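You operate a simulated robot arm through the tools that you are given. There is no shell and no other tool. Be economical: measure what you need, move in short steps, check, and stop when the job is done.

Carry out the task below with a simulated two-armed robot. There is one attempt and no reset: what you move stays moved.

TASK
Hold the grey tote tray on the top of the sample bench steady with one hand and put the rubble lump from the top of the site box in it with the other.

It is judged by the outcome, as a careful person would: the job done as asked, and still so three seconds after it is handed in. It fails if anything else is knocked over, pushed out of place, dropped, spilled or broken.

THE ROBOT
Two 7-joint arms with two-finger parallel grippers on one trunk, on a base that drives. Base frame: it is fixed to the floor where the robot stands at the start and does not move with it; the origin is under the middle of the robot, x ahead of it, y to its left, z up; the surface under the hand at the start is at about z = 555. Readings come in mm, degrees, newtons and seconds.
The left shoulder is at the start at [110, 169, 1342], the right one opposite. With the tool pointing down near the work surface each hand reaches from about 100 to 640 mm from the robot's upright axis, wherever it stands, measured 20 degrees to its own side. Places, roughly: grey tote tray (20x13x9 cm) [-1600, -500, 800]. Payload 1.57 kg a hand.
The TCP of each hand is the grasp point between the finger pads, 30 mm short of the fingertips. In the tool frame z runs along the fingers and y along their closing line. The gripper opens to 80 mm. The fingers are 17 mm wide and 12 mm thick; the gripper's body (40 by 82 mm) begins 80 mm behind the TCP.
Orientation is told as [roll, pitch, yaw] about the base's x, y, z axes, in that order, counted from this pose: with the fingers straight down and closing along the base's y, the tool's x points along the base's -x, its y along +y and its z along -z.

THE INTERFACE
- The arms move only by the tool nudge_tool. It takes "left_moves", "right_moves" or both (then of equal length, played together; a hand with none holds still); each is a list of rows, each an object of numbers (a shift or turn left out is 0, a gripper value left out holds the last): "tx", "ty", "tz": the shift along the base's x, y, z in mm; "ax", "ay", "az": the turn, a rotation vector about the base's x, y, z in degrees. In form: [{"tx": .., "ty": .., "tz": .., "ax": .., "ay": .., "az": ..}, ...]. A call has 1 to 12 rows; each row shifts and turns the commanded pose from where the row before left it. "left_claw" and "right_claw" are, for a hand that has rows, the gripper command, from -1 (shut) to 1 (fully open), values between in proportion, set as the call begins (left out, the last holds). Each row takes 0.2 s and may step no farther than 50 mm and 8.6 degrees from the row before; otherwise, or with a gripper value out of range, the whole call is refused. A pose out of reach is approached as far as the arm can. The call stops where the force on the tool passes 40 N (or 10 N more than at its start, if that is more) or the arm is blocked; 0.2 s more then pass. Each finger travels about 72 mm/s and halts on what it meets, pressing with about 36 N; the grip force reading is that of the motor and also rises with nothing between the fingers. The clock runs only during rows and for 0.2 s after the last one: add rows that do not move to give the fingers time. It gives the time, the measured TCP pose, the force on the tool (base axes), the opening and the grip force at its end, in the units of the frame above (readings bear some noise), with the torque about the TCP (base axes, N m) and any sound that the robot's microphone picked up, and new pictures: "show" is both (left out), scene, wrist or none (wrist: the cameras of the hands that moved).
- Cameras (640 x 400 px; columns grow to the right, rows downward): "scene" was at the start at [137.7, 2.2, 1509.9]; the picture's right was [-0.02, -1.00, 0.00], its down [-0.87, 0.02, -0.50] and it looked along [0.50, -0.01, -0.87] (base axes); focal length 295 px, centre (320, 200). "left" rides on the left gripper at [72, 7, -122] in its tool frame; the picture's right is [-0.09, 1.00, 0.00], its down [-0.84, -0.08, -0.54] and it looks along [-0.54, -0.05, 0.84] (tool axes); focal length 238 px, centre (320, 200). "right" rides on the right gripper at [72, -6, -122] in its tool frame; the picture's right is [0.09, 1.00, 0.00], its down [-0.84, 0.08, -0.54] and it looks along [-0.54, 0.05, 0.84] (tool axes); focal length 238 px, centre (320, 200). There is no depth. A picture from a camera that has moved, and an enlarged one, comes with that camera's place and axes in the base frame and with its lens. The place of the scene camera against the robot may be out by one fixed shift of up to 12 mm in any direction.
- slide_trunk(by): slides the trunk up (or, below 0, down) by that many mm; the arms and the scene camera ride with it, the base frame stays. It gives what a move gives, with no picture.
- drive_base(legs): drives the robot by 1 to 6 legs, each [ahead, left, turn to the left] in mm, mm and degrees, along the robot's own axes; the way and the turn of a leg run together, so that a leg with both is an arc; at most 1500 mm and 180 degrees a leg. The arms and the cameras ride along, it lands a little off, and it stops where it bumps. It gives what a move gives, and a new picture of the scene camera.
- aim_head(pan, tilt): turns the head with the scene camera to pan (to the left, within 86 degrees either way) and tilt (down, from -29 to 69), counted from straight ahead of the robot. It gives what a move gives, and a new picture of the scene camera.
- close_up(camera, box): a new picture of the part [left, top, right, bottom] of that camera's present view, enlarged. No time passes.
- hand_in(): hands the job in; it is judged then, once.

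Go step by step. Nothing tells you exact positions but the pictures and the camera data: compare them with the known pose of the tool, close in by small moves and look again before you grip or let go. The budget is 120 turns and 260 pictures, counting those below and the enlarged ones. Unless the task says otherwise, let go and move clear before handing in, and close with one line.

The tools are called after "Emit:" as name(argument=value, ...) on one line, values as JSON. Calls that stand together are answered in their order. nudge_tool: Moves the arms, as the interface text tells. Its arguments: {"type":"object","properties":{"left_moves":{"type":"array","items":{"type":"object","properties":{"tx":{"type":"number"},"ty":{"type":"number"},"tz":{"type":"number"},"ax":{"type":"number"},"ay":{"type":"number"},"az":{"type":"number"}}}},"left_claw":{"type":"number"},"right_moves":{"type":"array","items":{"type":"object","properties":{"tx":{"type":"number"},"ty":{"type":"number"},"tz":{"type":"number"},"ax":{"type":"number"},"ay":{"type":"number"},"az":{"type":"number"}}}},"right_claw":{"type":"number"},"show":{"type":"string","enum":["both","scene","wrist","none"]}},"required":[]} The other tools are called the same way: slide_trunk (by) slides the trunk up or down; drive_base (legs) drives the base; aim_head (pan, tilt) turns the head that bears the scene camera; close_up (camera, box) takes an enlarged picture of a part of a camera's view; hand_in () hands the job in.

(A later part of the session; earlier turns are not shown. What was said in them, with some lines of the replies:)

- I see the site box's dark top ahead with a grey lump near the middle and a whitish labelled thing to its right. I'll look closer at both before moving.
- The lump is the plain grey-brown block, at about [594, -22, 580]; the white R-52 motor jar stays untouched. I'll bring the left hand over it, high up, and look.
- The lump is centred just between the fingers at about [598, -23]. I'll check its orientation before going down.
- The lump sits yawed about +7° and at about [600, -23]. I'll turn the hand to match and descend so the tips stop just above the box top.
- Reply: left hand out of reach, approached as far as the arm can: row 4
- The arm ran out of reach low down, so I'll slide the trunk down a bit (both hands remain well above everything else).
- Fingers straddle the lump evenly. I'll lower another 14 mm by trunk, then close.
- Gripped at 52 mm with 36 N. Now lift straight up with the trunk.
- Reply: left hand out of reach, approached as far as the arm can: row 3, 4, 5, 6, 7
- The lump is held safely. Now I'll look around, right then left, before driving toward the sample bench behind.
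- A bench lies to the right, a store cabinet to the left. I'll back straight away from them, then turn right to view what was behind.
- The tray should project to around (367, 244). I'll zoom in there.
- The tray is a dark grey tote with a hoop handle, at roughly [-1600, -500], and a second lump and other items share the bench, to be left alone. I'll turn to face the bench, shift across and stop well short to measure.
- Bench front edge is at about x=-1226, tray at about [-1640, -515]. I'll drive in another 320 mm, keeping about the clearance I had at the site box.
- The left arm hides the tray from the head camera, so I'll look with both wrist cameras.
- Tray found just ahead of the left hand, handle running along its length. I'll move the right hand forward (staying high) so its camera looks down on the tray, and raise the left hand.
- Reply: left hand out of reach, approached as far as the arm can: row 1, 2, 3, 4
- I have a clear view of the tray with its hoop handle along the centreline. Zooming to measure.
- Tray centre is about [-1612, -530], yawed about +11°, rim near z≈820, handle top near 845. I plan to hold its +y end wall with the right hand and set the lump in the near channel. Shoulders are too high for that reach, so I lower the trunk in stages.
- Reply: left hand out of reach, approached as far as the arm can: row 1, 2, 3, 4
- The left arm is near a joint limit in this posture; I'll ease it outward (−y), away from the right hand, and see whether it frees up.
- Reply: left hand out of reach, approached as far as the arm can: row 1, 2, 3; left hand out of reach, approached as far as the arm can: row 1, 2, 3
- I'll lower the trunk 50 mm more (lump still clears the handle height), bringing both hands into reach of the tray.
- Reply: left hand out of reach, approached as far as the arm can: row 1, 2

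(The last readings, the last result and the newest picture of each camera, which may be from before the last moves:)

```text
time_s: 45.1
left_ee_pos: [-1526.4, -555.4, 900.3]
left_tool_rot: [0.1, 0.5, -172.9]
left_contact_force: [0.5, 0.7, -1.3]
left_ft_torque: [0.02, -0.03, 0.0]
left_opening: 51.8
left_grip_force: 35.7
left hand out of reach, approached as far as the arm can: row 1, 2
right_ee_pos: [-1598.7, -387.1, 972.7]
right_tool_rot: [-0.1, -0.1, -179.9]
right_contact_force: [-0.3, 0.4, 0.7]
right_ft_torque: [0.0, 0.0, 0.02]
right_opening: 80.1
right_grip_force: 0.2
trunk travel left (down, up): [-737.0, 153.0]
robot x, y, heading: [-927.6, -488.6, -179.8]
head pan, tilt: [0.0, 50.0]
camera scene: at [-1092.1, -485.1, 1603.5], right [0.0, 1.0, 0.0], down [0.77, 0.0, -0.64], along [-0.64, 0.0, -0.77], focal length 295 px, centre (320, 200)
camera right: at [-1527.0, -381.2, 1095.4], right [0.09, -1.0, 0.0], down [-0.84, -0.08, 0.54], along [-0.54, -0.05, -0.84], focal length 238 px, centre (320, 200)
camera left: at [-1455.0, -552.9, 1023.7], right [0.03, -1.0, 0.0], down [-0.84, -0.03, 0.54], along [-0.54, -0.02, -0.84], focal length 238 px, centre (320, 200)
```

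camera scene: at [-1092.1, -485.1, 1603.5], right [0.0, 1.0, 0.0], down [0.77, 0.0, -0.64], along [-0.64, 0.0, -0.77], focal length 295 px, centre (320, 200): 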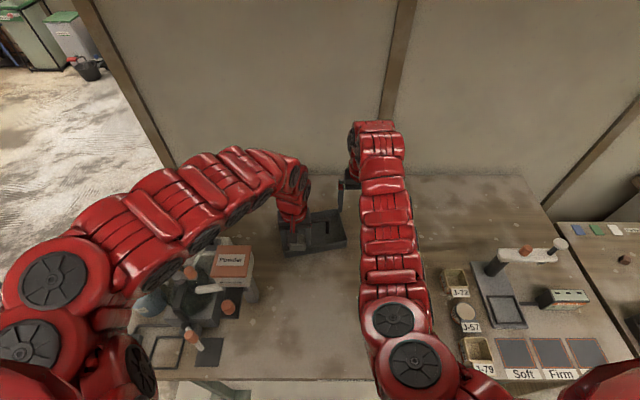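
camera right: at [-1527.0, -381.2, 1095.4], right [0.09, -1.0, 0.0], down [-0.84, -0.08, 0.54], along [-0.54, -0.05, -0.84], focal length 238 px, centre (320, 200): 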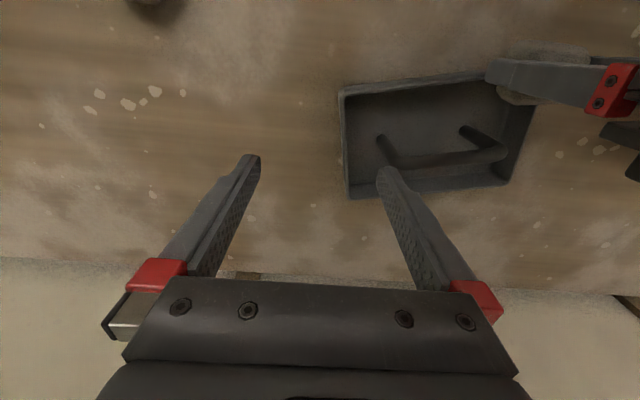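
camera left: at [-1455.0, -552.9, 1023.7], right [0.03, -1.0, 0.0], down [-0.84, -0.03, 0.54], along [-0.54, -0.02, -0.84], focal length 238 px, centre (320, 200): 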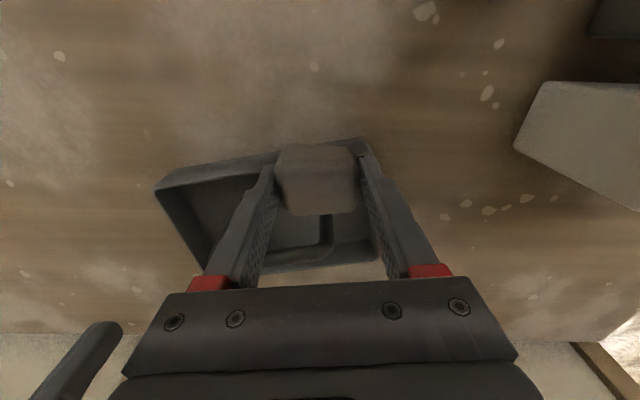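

Triangulating from both wrist views gives the rim at z≈834 and the +y end wall's middle at about [-1622, -420], tray yaw ≈12°. I'll turn the right hand to match and bring it above that wall to check.

Emit:
nudge_tool(right_moves=[{"tx": -8, "ty": -11, "az": 6}, {"tx": -8, "ty": -11, "az": 6}, {"tx": -8, "ty": -11, "tz": -25}, {"tz": -25}, {"tz": -15}, {}], right_claw=1, show="both")

```text
time_s: 46.5
left_ee_pos: [-1524.7, -556.1, 902.4]
left_tool_rot: [0.1, 0.4, -172.8]
left_contact_force: [-1.4, 0.0, -2.1]
left_ft_torque: [0.0, -0.01, 0.02]
left_opening: 51.4
left_grip_force: 35.8
right_ee_pos: [-1628.0, -422.6, 916.6]
right_tool_rot: [0.1, -1.5, -167.8]
right_contact_force: [3.0, 1.0, 27.0]
right_ft_torque: [-1.17, -0.29, 0.29]
right_opening: 79.8
right_grip_force: 0.1
trunk travel left (down, up): [-737.0, 153.0]
robot x, y, heading: [-925.7, -489.4, -179.9]
head pan, tilt: [0.0, 50.0]
stopped in row 6 (right hand): the force on the tool passed its limit at 47 N (the readings are from after the stop); the commanded pose is now the measured one
camera scene: at [-1088.7, -486.1, 1604.2], right [0.0, 1.0, 0.0], down [0.77, 0.0, -0.64], along [-0.64, 0.0, -0.77], focal length 295 px, centre (320, 200)
camera right: at [-1557.5, -401.3, 1037.5], right [0.3, -0.95, 0.0], down [-0.79, -0.25, 0.56], along [-0.54, -0.17, -0.83], focal length 238 px, centre (320, 200)
```

scene: 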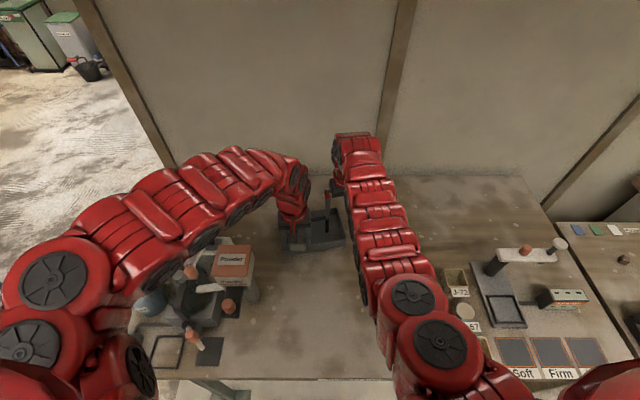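
right: 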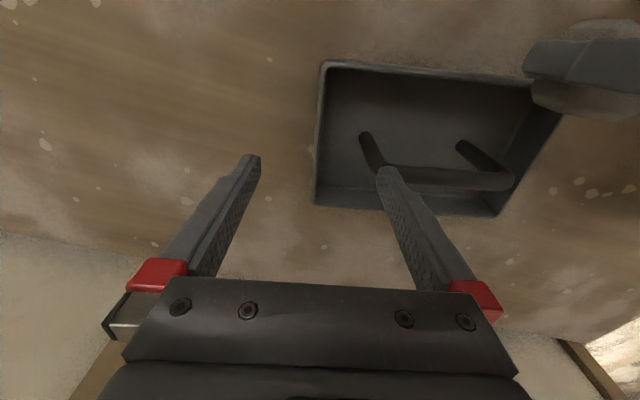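

The inner finger touched the handle's end: so the handle top is at z≈887, meaning the bench is about z≈798 and the rim ≈836. I'll lift off, narrow the gripper, and re-measure.

Emit:
nudge_tool(right_moves=[{"tz": 15, "ay": 1.5}, {"tz": 15}, {}, {}], right_claw=0.1, show="wrist")

Emit:
close_up(camera="right", box=[290, 40, 610, 240])

Emit:
close_up(camera="left", box=[120, 100, 440, 300])

```text
time_s: 47.5
left_ee_pos: [-1525.3, -556.5, 901.1]
left_tool_rot: [0.3, 0.4, -172.9]
left_contact_force: [-0.3, -0.6, -1.7]
left_ft_torque: [0.02, -0.02, 0.01]
left_opening: 51.9
left_grip_force: 35.6
right_ee_pos: [-1629.1, -421.4, 942.4]
right_tool_rot: [-0.3, -2.4, -167.9]
right_contact_force: [-0.1, 1.1, -0.3]
right_ft_torque: [0.01, 0.01, 0.02]
right_opening: 43.8
right_grip_force: 0.0
trunk travel left (down, up): [-737.0, 153.0]
robot x, y, heading: [-926.9, -489.8, -180.1]
head pan, tilt: [0.0, 50.0]
camera right: at [-1555.1, -400.4, 1062.4], right [0.3, -0.95, -0.01], down [-0.78, -0.25, 0.58], along [-0.55, -0.16, -0.82], focal length 238 px, centre (320, 200)
```

right: 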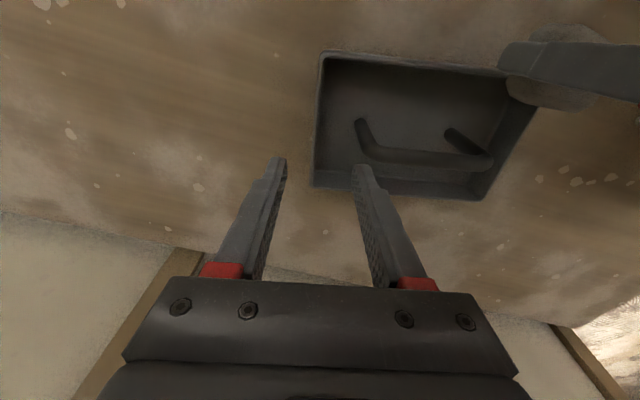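

```text
2.00 times, centred on (450, 140) of right
camera zoom: at [-1555.1, -400.4, 1062.4], right [0.3, -0.95, -0.01], down [-0.78, -0.25, 0.58], along [-0.55, -0.16, -0.82], focal length 477 px, centre (60, 320)
```

zoom: 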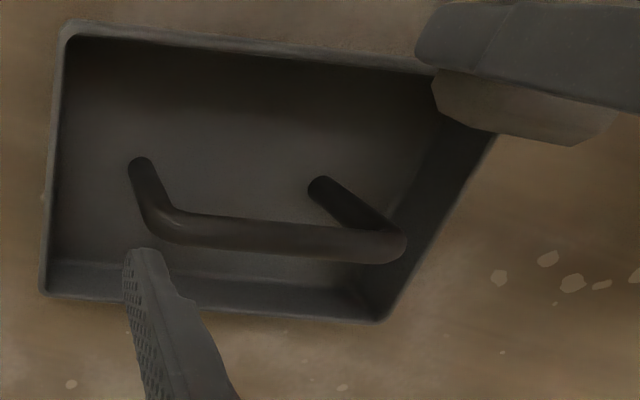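

```text
2.00 times, centred on (280, 200) of left
camera zoom: at [-1454.5, -553.5, 1023.7], right [0.03, -1.0, 0.0], down [-0.84, -0.03, 0.54], along [-0.54, -0.02, -0.84], focal length 477 px, centre (400, 200)
```

zoom: 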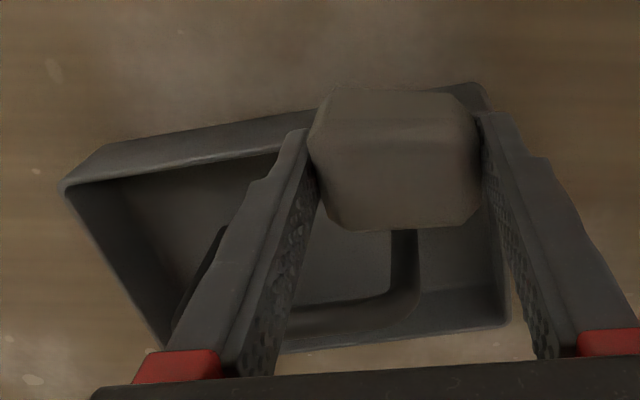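

Tray hasn't shifted. I'll level the right hand, narrow to about 32 mm, and re-measure the end wall.

Emit:
nudge_tool(right_moves=[{"ay": -2.4}, {"tz": -10}, {}], right_claw=-0.2, show="none")

Emit:
close_up(camera="right", box=[240, 40, 560, 240])

```text
time_s: 48.3
left_ee_pos: [-1526.5, -557.6, 901.1]
left_tool_rot: [0.1, 0.4, -172.9]
left_contact_force: [-0.2, 0.6, -1.8]
left_ft_torque: [-0.02, 0.0, 0.0]
left_opening: 52.0
left_grip_force: 36.1
right_ee_pos: [-1629.1, -422.6, 931.7]
right_tool_rot: [0.1, 0.0, -168.0]
right_contact_force: [1.1, 0.2, 1.0]
right_ft_torque: [-0.01, 0.03, -0.01]
right_opening: 31.9
right_grip_force: 0.1
trunk travel left (down, up): [-737.0, 153.0]
robot x, y, heading: [-924.2, -492.3, -179.6]
head pan, tilt: [0.0, 50.0]
```

```text
2.00 times, centred on (400, 140) of right
camera zoom: at [-1560.2, -400.7, 1054.8], right [0.3, -0.95, 0.0], down [-0.8, -0.25, 0.54], along [-0.52, -0.16, -0.84], focal length 477 px, centre (160, 320)
```

zoom: 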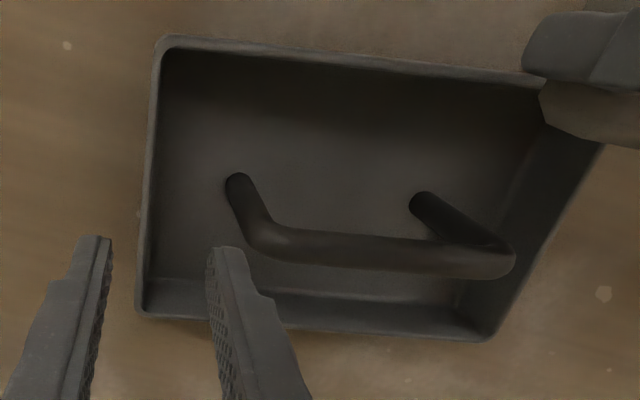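

The finger midpoint lines up with the end wall. Descend 60 mm, look, then finish.

Emit:
nudge_tool(right_moves=[{"tz": -20}, {"tz": -20}, {"tz": -20}, {}], show="wrist")

Emit:
close_up(camera="right", box=[240, 60, 560, 260])

```text
time_s: 49.3
left_ee_pos: [-1525.9, -556.2, 900.9]
left_tool_rot: [0.1, 0.4, -172.9]
left_contact_force: [-0.1, 0.7, -1.7]
left_ft_torque: [-0.01, 0.0, 0.0]
left_opening: 51.8
left_grip_force: 35.8
right_ee_pos: [-1620.2, -422.9, 874.1]
right_tool_rot: [0.2, 0.1, -167.9]
right_contact_force: [0.1, 0.2, -0.4]
right_ft_torque: [0.0, 0.02, -0.02]
right_opening: 32.1
right_grip_force: 0.0
right hand out of reach, approached as far as the arm can: row 3
trunk travel left (down, up): [-737.0, 153.0]
robot x, y, heading: [-926.6, -489.7, -179.6]
head pan, tilt: [0.0, 50.0]
camera right: at [-1553.1, -400.1, 995.7], right [0.3, -0.95, 0.0], down [-0.8, -0.25, 0.54], along [-0.52, -0.16, -0.84], focal length 238 px, centre (320, 200)
```

right: 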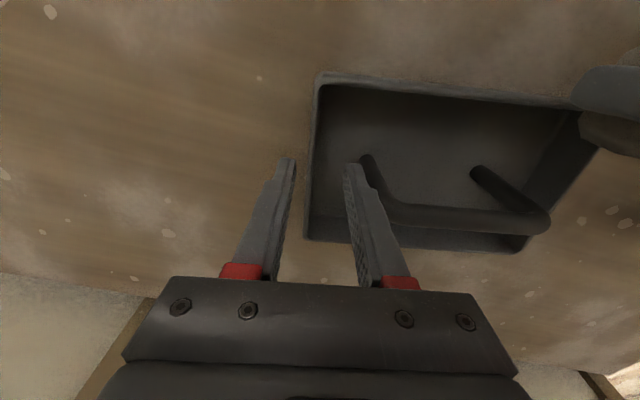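

```text
2.00 times, centred on (400, 160) of right
camera zoom: at [-1553.1, -400.1, 995.7], right [0.3, -0.95, 0.0], down [-0.8, -0.25, 0.54], along [-0.52, -0.16, -0.84], focal length 477 px, centre (160, 280)
```

zoom: 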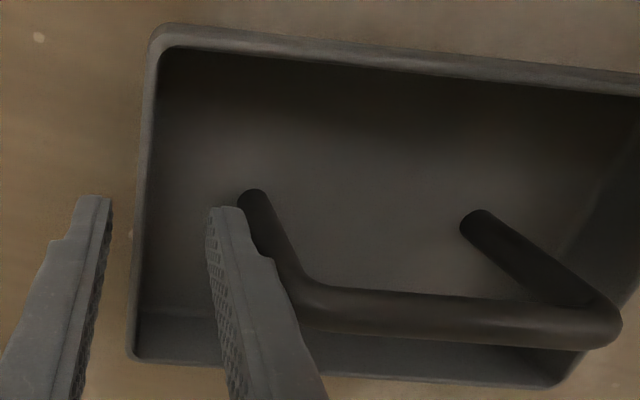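

The right arm is at its reach limit just above the rim. I'll lift it clear of the handle, edge the base ahead 22 mm (about the same clearance as I had at the site box), and retry.

Emit:
nudge_tool(right_moves=[{"tz": 20}, {"tz": 20}, {"tz": 20}, {}], show="none")

Emit:
drive_base(legs=[[22, 0, 0]])

```text
time_s: 50.3
left_ee_pos: [-1524.3, -556.5, 900.2]
left_tool_rot: [0.2, 0.4, -172.9]
left_contact_force: [-0.5, -0.4, -1.3]
left_ft_torque: [0.0, 0.01, 0.02]
left_opening: 52.0
left_grip_force: 35.8
right_ee_pos: [-1620.2, -422.3, 932.2]
right_tool_rot: [0.3, 0.0, -167.8]
right_contact_force: [-0.5, -0.2, -0.5]
right_ft_torque: [-0.01, 0.03, -0.01]
right_opening: 32.0
right_grip_force: 0.0
trunk travel left (down, up): [-737.0, 153.0]
robot x, y, heading: [-925.4, -490.8, -179.8]
head pan, tilt: [0.0, 50.0]
```

```text
time_s: 51.1
left_ee_pos: [-1546.0, -556.5, 903.9]
left_tool_rot: [0.1, 0.2, -172.9]
left_contact_force: [1.5, -0.2, -0.9]
left_ft_torque: [-0.01, 0.02, 0.01]
left_opening: 51.8
left_grip_force: 36.3
right_ee_pos: [-1640.4, -421.6, 933.7]
right_tool_rot: [0.2, -0.1, -167.8]
right_contact_force: [0.8, -0.2, 0.7]
right_ft_torque: [-0.01, 0.02, -0.03]
right_opening: 32.0
right_grip_force: 0.1
trunk travel left (down, up): [-737.0, 153.0]
robot x, y, heading: [-946.3, -485.4, -179.8]
head pan, tilt: [0.0, 50.0]
camera scene: at [-1109.0, -486.2, 1604.1], right [0.0, 1.0, 0.0], down [0.76, 0.0, -0.64], along [-0.64, 0.0, -0.76], focal length 295 px, centre (320, 200)
```

scene: 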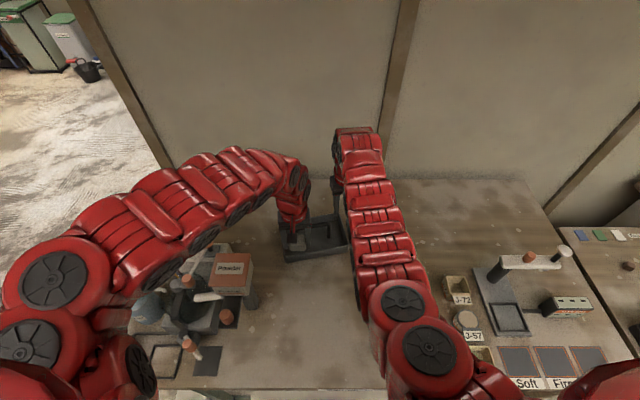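

Emit:
nudge_tool(right_moves=[{"tx": 14, "ty": 2}, {"tx": 14, "ty": 2}, {"tz": -30}, {"tz": -30}, {}], show="none")

Emit:
close_up(camera="right", box=[240, 60, 560, 260])

```text
time_s: 52.3
left_ee_pos: [-1548.2, -555.7, 900.4]
left_tool_rot: [0.1, 0.4, -172.8]
left_contact_force: [0.3, 0.5, -1.6]
left_ft_torque: [0.03, -0.02, 0.0]
left_opening: 51.8
left_grip_force: 36.0
right_ee_pos: [-1614.4, -419.2, 870.8]
right_tool_rot: [0.1, 0.1, -167.8]
right_contact_force: [0.1, -0.6, 0.4]
right_ft_torque: [-0.01, 0.02, 0.0]
right_opening: 32.2
right_grip_force: 0.0
trunk travel left (down, up): [-737.0, 153.0]
robot x, y, heading: [-950.3, -486.5, -180.0]
head pan, tilt: [0.0, 50.0]
```

```text
2.00 times, centred on (400, 160) of right
camera zoom: at [-1546.7, -397.8, 994.3], right [0.3, -0.95, 0.0], down [-0.8, -0.25, 0.54], along [-0.52, -0.16, -0.84], focal length 477 px, centre (160, 280)
```

zoom: 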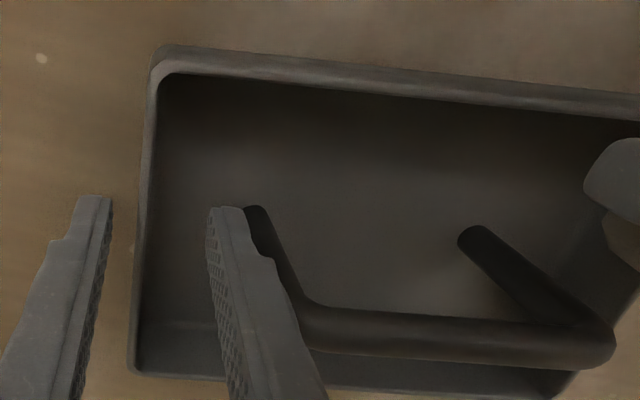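

Fingers straddle the end wall, about 4 mm off centre. I'll shift +4 mm in y and go down in small steps.

Emit:
nudge_tool(right_moves=[{"ty": 4}, {"tz": -10}, {"tz": -10}, {"tz": -7}, {}], show="none")

Emit:
close_up(camera="right", box=[200, 80, 520, 280])

```text
time_s: 53.5
left_ee_pos: [-1548.2, -555.9, 900.7]
left_tool_rot: [0.2, 0.4, -172.8]
left_contact_force: [0.2, -0.5, -1.2]
left_ft_torque: [0.0, 0.0, 0.03]
left_opening: 51.9
left_grip_force: 35.8
right_ee_pos: [-1614.9, -414.7, 846.3]
right_tool_rot: [0.2, 0.1, -167.9]
right_contact_force: [0.1, 1.1, 0.2]
right_ft_torque: [0.03, 0.02, -0.01]
right_opening: 31.9
right_grip_force: 0.0
trunk travel left (down, up): [-737.0, 153.0]
robot x, y, heading: [-949.4, -489.1, -180.1]
head pan, tilt: [0.0, 50.0]
```

```text
2.00 times, centred on (360, 180) of right
camera zoom: at [-1545.9, -393.2, 968.2], right [0.3, -0.95, 0.0], down [-0.8, -0.25, 0.54], along [-0.52, -0.16, -0.84], focal length 477 px, centre (240, 240)
```

zoom: 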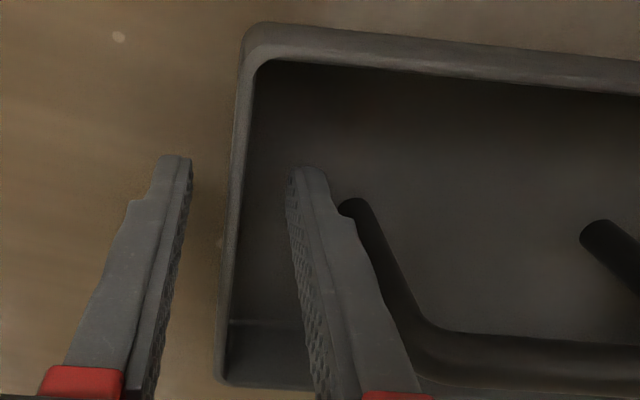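

Well centred on the wall, with no contact. Closing the right hand on the wall.

Emit:
nudge_tool(right_moves=[{}, {}, {}, {}], right_claw=-1, show="wrist")

Emit:
close_up(camera="left", box=[80, 80, 480, 330])

```text
time_s: 54.5
left_ee_pos: [-1547.9, -556.2, 900.6]
left_tool_rot: [0.2, 0.3, -172.9]
left_contact_force: [-0.1, -0.1, -1.6]
left_ft_torque: [-0.06, 0.0, 0.01]
left_opening: 51.7
left_grip_force: 35.7
right_ee_pos: [-1613.8, -416.3, 845.4]
right_tool_rot: [0.2, 0.0, -167.9]
right_contact_force: [0.2, 0.3, -0.1]
right_ft_torque: [0.18, -0.02, -0.06]
right_opening: 3.7
right_grip_force: 24.5
trunk travel left (down, up): [-737.0, 153.0]
robot x, y, heading: [-946.9, -489.0, -180.0]
head pan, tilt: [0.0, 50.0]
camera right: at [-1545.9, -393.2, 968.2], right [0.3, -0.95, 0.0], down [-0.8, -0.25, 0.54], along [-0.52, -0.16, -0.84], focal length 238 px, centre (320, 200)
```

right: 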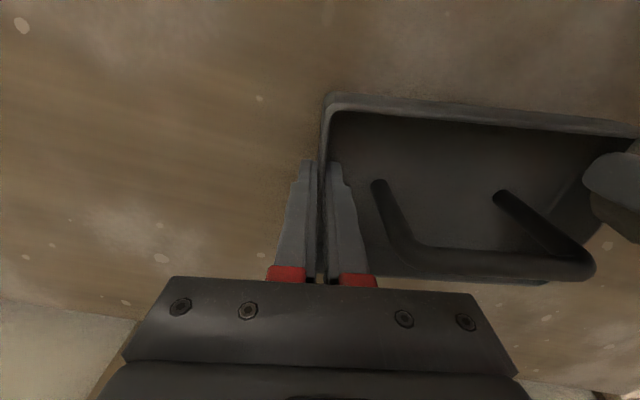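

```text
1.60 times, centred on (280, 205) of left
camera zoom: at [-1476.1, -553.4, 1023.7], right [0.03, -1.0, 0.0], down [-0.84, -0.03, 0.54], along [-0.54, -0.02, -0.84], focal length 381 px, centre (384, 192)
```

zoom: 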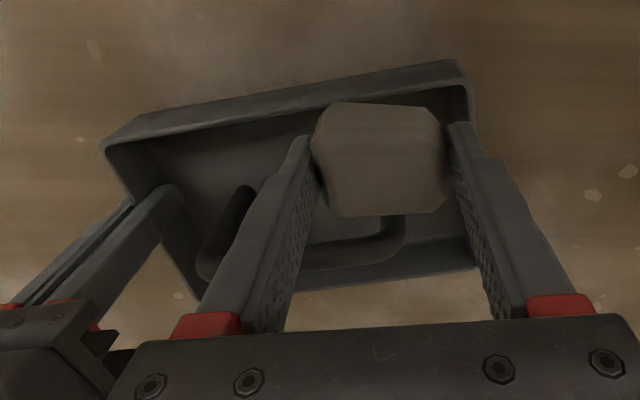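

Tray wall is firmly held (3.7 mm thick). The near channel target for the lump is about [-1568, -542]; I'll bring the left hand there at present height, yaw-matched, and check.

Emit:
nudge_tool(left_moves=[{"tx": -10, "ty": 7, "az": 5}, {"tx": -10, "ty": 7}, {}], show="none")

Emit:
close_up(camera="left", box=[80, 80, 480, 330])

Emit:
close_up(camera="right", box=[300, 60, 640, 300])

```text
time_s: 55.3
left_ee_pos: [-1569.4, -541.6, 901.7]
left_tool_rot: [0.2, 0.5, -167.9]
left_contact_force: [0.1, 0.0, -1.8]
left_ft_torque: [0.0, 0.0, 0.0]
left_opening: 51.8
left_grip_force: 36.2
right_ee_pos: [-1614.6, -414.8, 844.9]
right_tool_rot: [0.3, 0.2, -167.9]
right_contact_force: [0.7, 0.4, 0.8]
right_ft_torque: [0.19, -0.08, -0.02]
right_opening: 3.5
right_grip_force: 24.4
trunk travel left (down, up): [-737.0, 153.0]
robot x, y, heading: [-947.6, -489.8, -180.2]
head pan, tilt: [0.0, 50.0]
```

```text
1.60 times, centred on (280, 205) of left
camera zoom: at [-1497.3, -532.6, 1023.7], right [0.12, -0.99, 0.0], down [-0.84, -0.1, 0.54], along [-0.53, -0.07, -0.84], focal length 381 px, centre (384, 192)
```

zoom: 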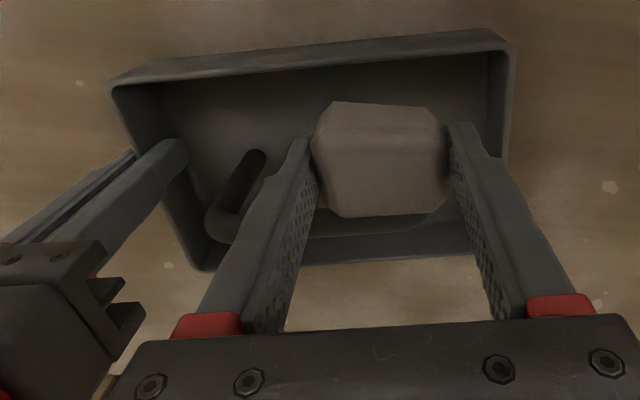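

```text
1.67 times, centred on (470, 180) of right
camera zoom: at [-1546.0, -393.3, 968.2], right [0.3, -0.95, 0.0], down [-0.8, -0.25, 0.54], along [-0.52, -0.16, -0.84], focal length 397 px, centre (70, 233)
```

zoom: 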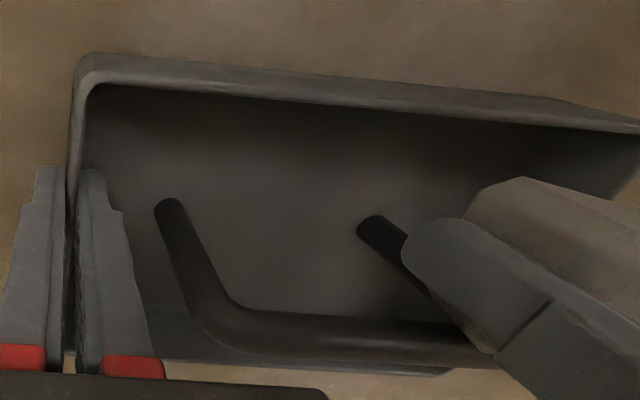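

Geometry agrees: near wall inner face x≈-1542, handle bar offset beyond the lump. Lowering left hand 45 mm, then a look.

Emit:
nudge_tool(left_moves=[{"tz": -15}, {"tz": -15}, {"tz": -15}, {}], show="none")

Emit:
close_up(camera="left", box=[80, 60, 480, 310])

Emit:
close_up(camera="right", box=[300, 60, 640, 300])

```text
time_s: 56.3
left_ee_pos: [-1568.0, -542.2, 856.7]
left_tool_rot: [0.3, 0.4, -167.9]
left_contact_force: [-0.9, -1.3, -1.0]
left_ft_torque: [0.0, -0.03, 0.0]
left_opening: 51.7
left_grip_force: 35.0
right_ee_pos: [-1614.1, -415.3, 845.3]
right_tool_rot: [0.2, 0.0, -167.9]
right_contact_force: [-0.2, 0.8, 1.0]
right_ft_torque: [0.15, -0.04, 0.01]
right_opening: 3.5
right_grip_force: 24.3
trunk travel left (down, up): [-737.0, 153.0]
robot x, y, heading: [-947.6, -489.2, -180.2]
head pan, tilt: [0.0, 50.0]
```

```text
1.60 times, centred on (280, 185) of left
camera zoom: at [-1497.1, -533.6, 978.3], right [0.12, -0.99, 0.0], down [-0.84, -0.1, 0.54], along [-0.53, -0.07, -0.84], focal length 381 px, centre (384, 224)
```

zoom: 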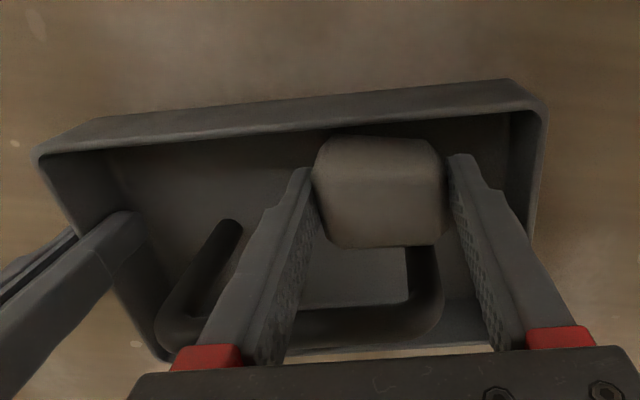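

```text
1.67 times, centred on (470, 180) of right
camera zoom: at [-1545.9, -393.2, 968.2], right [0.3, -0.95, 0.0], down [-0.8, -0.25, 0.54], along [-0.52, -0.16, -0.84], focal length 397 px, centre (70, 233)
```

zoom: 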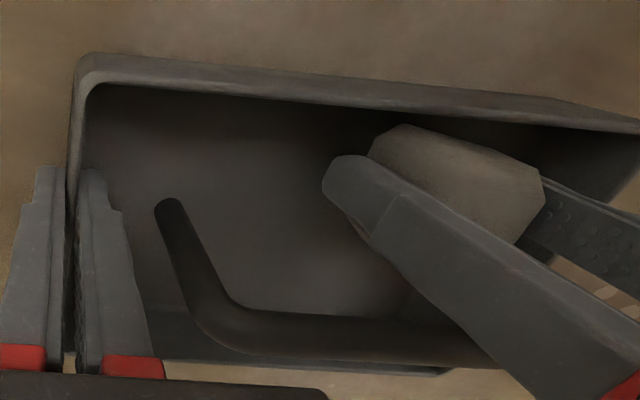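

No contact, lump is inside the rim. Shift slightly away from the near wall and lower gently to the tray floor.

Emit:
nudge_tool(left_moves=[{"tx": -4}, {"tz": -5}, {"tz": -5}, {}], show="none")

Emit:
nudge_tool(left_moves=[{"tz": -3}, {"tz": -3}, {}], show="none")

```text
time_s: 57.3
left_ee_pos: [-1571.2, -541.5, 845.1]
left_tool_rot: [0.2, 0.3, -167.9]
left_contact_force: [0.0, -0.3, -2.3]
left_ft_torque: [0.05, -0.01, 0.01]
left_opening: 51.8
left_grip_force: 35.9
right_ee_pos: [-1614.3, -414.4, 845.0]
right_tool_rot: [0.2, -0.1, -168.0]
right_contact_force: [0.3, 1.9, 0.6]
right_ft_torque: [0.13, 0.1, -0.08]
right_opening: 3.9
right_grip_force: 24.4
trunk travel left (down, up): [-737.0, 153.0]
robot x, y, heading: [-945.7, -486.2, -179.7]
head pan, tilt: [0.0, 50.0]
```

```text
time_s: 58.1
left_ee_pos: [-1570.2, -542.1, 841.8]
left_tool_rot: [0.2, 0.2, -167.9]
left_contact_force: [4.5, 0.4, 19.3]
left_ft_torque: [0.25, 0.36, -0.01]
left_opening: 51.9
left_grip_force: 35.8
right_ee_pos: [-1613.1, -414.9, 845.5]
right_tool_rot: [0.2, -0.1, -167.9]
right_contact_force: [-3.6, 1.5, -9.2]
right_ft_torque: [0.23, 0.17, -0.22]
right_opening: 3.7
right_grip_force: 24.4
trunk travel left (down, up): [-737.0, 153.0]
robot x, y, heading: [-946.0, -490.6, -180.0]
head pan, tilt: [0.0, 50.0]
```

The lump has touched the tray floor (about 19 N up). I'll ease off 2 mm and look before releasing.

Emit:
nudge_tool(left_moves=[{"tz": 2}, {}], show="none")

Emit:
close_up(camera="left", box=[80, 60, 480, 310])

Emit:
close_up(camera="right", box=[300, 60, 640, 300])

```text
time_s: 58.7
left_ee_pos: [-1570.0, -542.9, 841.8]
left_tool_rot: [0.2, 0.5, -167.9]
left_contact_force: [-1.1, -0.2, -1.8]
left_ft_torque: [-0.04, 0.0, -0.01]
left_opening: 52.0
left_grip_force: 36.0
right_ee_pos: [-1614.5, -415.4, 845.5]
right_tool_rot: [0.2, 0.0, -167.9]
right_contact_force: [-1.3, -0.5, -0.3]
right_ft_torque: [0.16, -0.09, 0.02]
right_opening: 3.7
right_grip_force: 24.4
trunk travel left (down, up): [-737.0, 153.0]
robot x, y, heading: [-945.0, -489.6, -180.0]
head pan, tilt: [0.0, 50.0]
```

```text
1.60 times, centred on (280, 185) of left
camera zoom: at [-1499.5, -533.8, 964.3], right [0.12, -0.99, 0.0], down [-0.84, -0.1, 0.54], along [-0.53, -0.07, -0.84], focal length 381 px, centre (384, 224)
```

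zoom: 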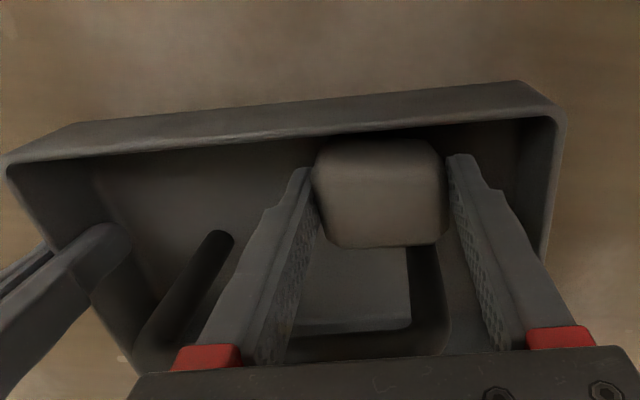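

```text
1.67 times, centred on (470, 180) of right
camera zoom: at [-1546.1, -393.4, 968.2], right [0.3, -0.95, 0.0], down [-0.8, -0.25, 0.54], along [-0.52, -0.17, -0.84], focal length 397 px, centre (70, 233)
```

zoom: 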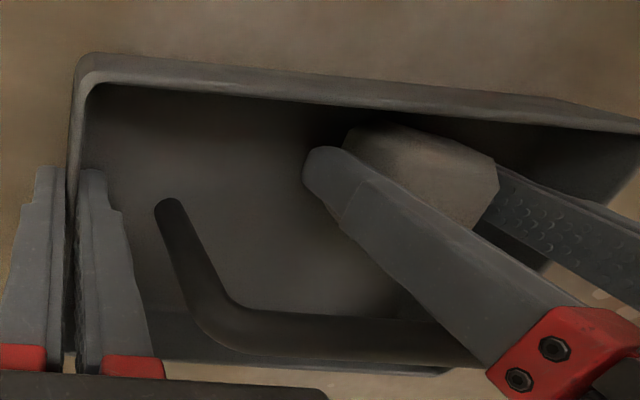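

The lump sits in the tray beside the handle, just at the floor. Releasing with a moderate opening.

Emit:
nudge_tool(left_moves=[{}, {}, {}], left_claw=0.65, show="none")

Emit:
close_up(camera="left", box=[80, 60, 480, 310])

```text
time_s: 59.5
left_ee_pos: [-1570.9, -543.2, 842.1]
left_tool_rot: [0.1, 0.4, -167.9]
left_contact_force: [0.5, 0.1, -0.5]
left_ft_torque: [0.0, -0.01, 0.02]
left_opening: 65.9
left_grip_force: 0.0
right_ee_pos: [-1614.0, -414.9, 845.8]
right_tool_rot: [0.2, 0.0, -167.8]
right_contact_force: [-0.4, 0.0, 0.3]
right_ft_torque: [0.17, -0.11, -0.01]
right_opening: 3.7
right_grip_force: 24.8
trunk travel left (down, up): [-737.0, 153.0]
robot x, y, heading: [-948.1, -485.8, -180.2]
head pan, tilt: [0.0, 50.0]
```

```text
1.60 times, centred on (280, 185) of left
camera zoom: at [-1499.7, -533.9, 964.8], right [0.12, -0.99, 0.0], down [-0.84, -0.1, 0.54], along [-0.53, -0.07, -0.84], focal length 381 px, centre (384, 224)
```

zoom: 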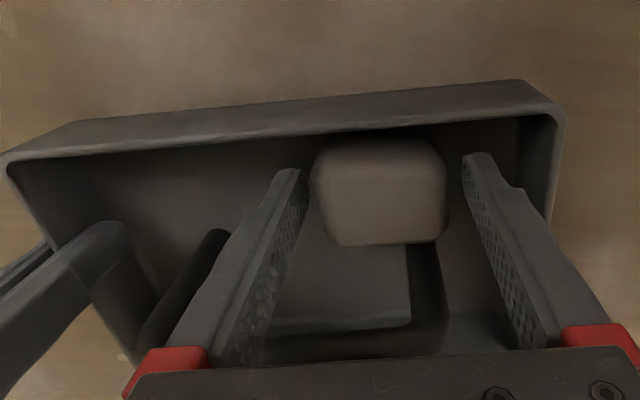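

Released cleanly; lump stays put. Raise the left hand straight up along its way in, while the right still holds the tray.

Emit:
nudge_tool(left_moves=[{"tz": 10}, {"tz": 15}, {"tz": 15}, {"tz": 12}, {}], show="none")

Emit:
nudge_tool(right_moves=[{}, {}, {}], right_claw=-0.2, show="wrist")

Emit:
close_up(camera="left", box=[80, 60, 480, 310])

```text
time_s: 60.7
left_ee_pos: [-1571.6, -543.3, 894.6]
left_tool_rot: [0.1, 0.4, -167.9]
left_contact_force: [0.1, -0.5, 0.4]
left_ft_torque: [-0.02, -0.03, -0.04]
left_opening: 66.3
left_grip_force: 0.0
right_ee_pos: [-1613.6, -415.3, 844.7]
right_tool_rot: [0.2, 0.0, -167.9]
right_contact_force: [-0.4, 0.5, -0.2]
right_ft_torque: [0.12, 0.14, -0.03]
right_opening: 3.7
right_grip_force: 24.8
trunk travel left (down, up): [-737.0, 153.0]
robot x, y, heading: [-945.5, -489.2, -180.0]
head pan, tilt: [0.0, 50.0]
```

```text
time_s: 61.5
left_ee_pos: [-1572.0, -544.2, 893.5]
left_tool_rot: [0.2, 0.4, -167.8]
left_contact_force: [-0.2, -0.8, -0.3]
left_ft_torque: [0.01, 0.01, -0.04]
left_opening: 66.1
left_grip_force: 0.1
right_ee_pos: [-1613.8, -414.3, 845.5]
right_tool_rot: [0.1, 0.0, -168.0]
right_contact_force: [-0.4, 0.5, -0.5]
right_ft_torque: [-0.01, -0.02, 0.01]
right_opening: 32.0
right_grip_force: 0.0
trunk travel left (down, up): [-737.0, 153.0]
robot x, y, heading: [-945.3, -488.6, -179.8]
head pan, tilt: [0.0, 50.0]
camera right: at [-1545.8, -393.1, 968.3], right [0.3, -0.95, 0.0], down [-0.8, -0.25, 0.54], along [-0.52, -0.16, -0.84], focal length 238 px, centre (320, 200)
```

right: 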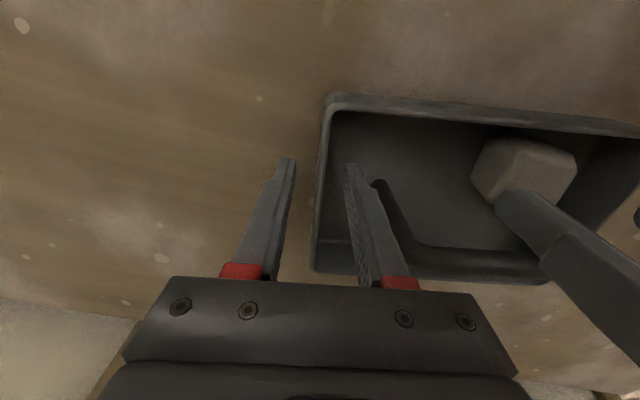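

```text
1.60 times, centred on (280, 185) of left
camera zoom: at [-1500.3, -534.1, 1016.5], right [0.12, -0.99, 0.0], down [-0.84, -0.1, 0.54], along [-0.53, -0.07, -0.84], focal length 381 px, centre (384, 224)
```

zoom: 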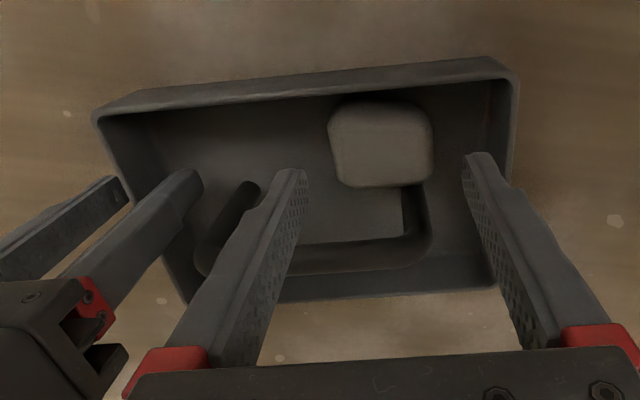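

The lump lies in the tray and both hands are free of contact. Lift both hands straight up with the trunk, then back the base away and view.

Emit:
slide_trunk(by=120)

Emit:
drive_base(legs=[[-250, 0, 0]])

Emit:
close_up(camera="scene", box=[200, 130, 440, 280])

```text
time_s: 63.0
left_ee_pos: [-1571.8, -543.4, 1013.4]
left_tool_rot: [0.2, 0.3, -167.9]
left_contact_force: [0.0, -0.2, 0.0]
left_ft_torque: [0.0, -0.02, 0.01]
left_opening: 66.1
left_grip_force: 0.1
right_ee_pos: [-1613.7, -415.2, 964.9]
right_tool_rot: [0.2, -0.1, -167.8]
right_contact_force: [-0.1, -0.5, 0.5]
right_ft_torque: [0.02, 0.02, 0.05]
right_opening: 32.1
right_grip_force: 0.1
trunk travel left (down, up): [-857.0, 33.0]
robot x, y, heading: [-944.5, -487.9, -180.1]
head pan, tilt: [0.0, 50.0]
```

```text
time_s: 64.8
left_ee_pos: [-1316.3, -542.8, 1013.9]
left_tool_rot: [0.3, 0.4, -167.8]
left_contact_force: [-0.2, -0.1, -0.2]
left_ft_torque: [-0.02, -0.02, 0.01]
left_opening: 66.0
left_grip_force: 0.0
right_ee_pos: [-1360.2, -415.2, 964.8]
right_tool_rot: [0.2, 0.1, -167.9]
right_contact_force: [0.0, 0.1, -0.2]
right_ft_torque: [0.0, 0.02, 0.02]
right_opening: 32.2
right_grip_force: 0.2
trunk travel left (down, up): [-857.0, 33.0]
robot x, y, heading: [-692.4, -486.5, -179.6]
head pan, tilt: [0.0, 50.0]
camera scene: at [-858.7, -485.6, 1723.4], right [0.0, 1.0, 0.0], down [0.77, 0.0, -0.64], along [-0.64, 0.0, -0.77], focal length 295 px, centre (320, 200)
```

scene: 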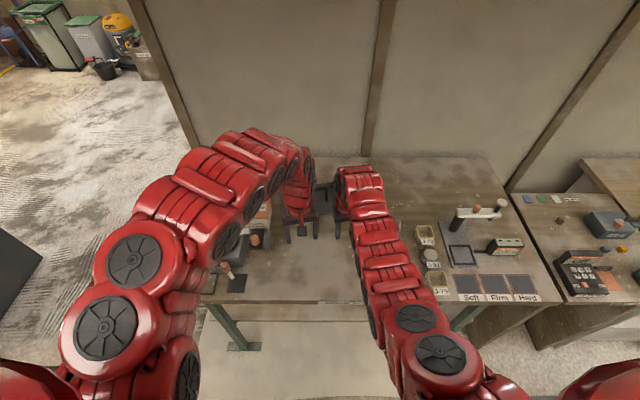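

```text
2.67 times, centred on (320, 205) of scene
camera zoom: at [-858.7, -485.6, 1723.4], right [0.0, 1.0, 0.0], down [0.77, 0.0, -0.64], along [-0.64, 0.0, -0.77], focal length 786 px, centre (320, 187)
```

zoom: 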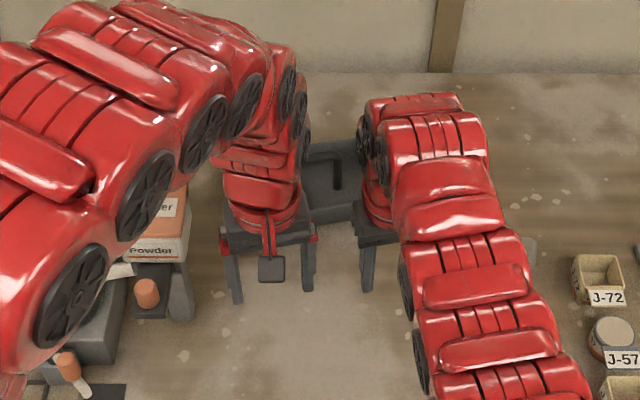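

The tray is where it was with the lump in it, both hands are clear, and nothing else was disturbed. Handing in.

Emit:
hand_in()

```text
The job is handed in.
```

The rubble lump is in the grey tote tray, beside its handle. The right hand held the tray's end wall while the left hand set the lump down, and both hands are now clear. While I was lining up, a right-hand finger pressed on the tray's handle (47 N at the stop). I lifted off, and the tray had not visibly moved. I saw nothing else disturbed.
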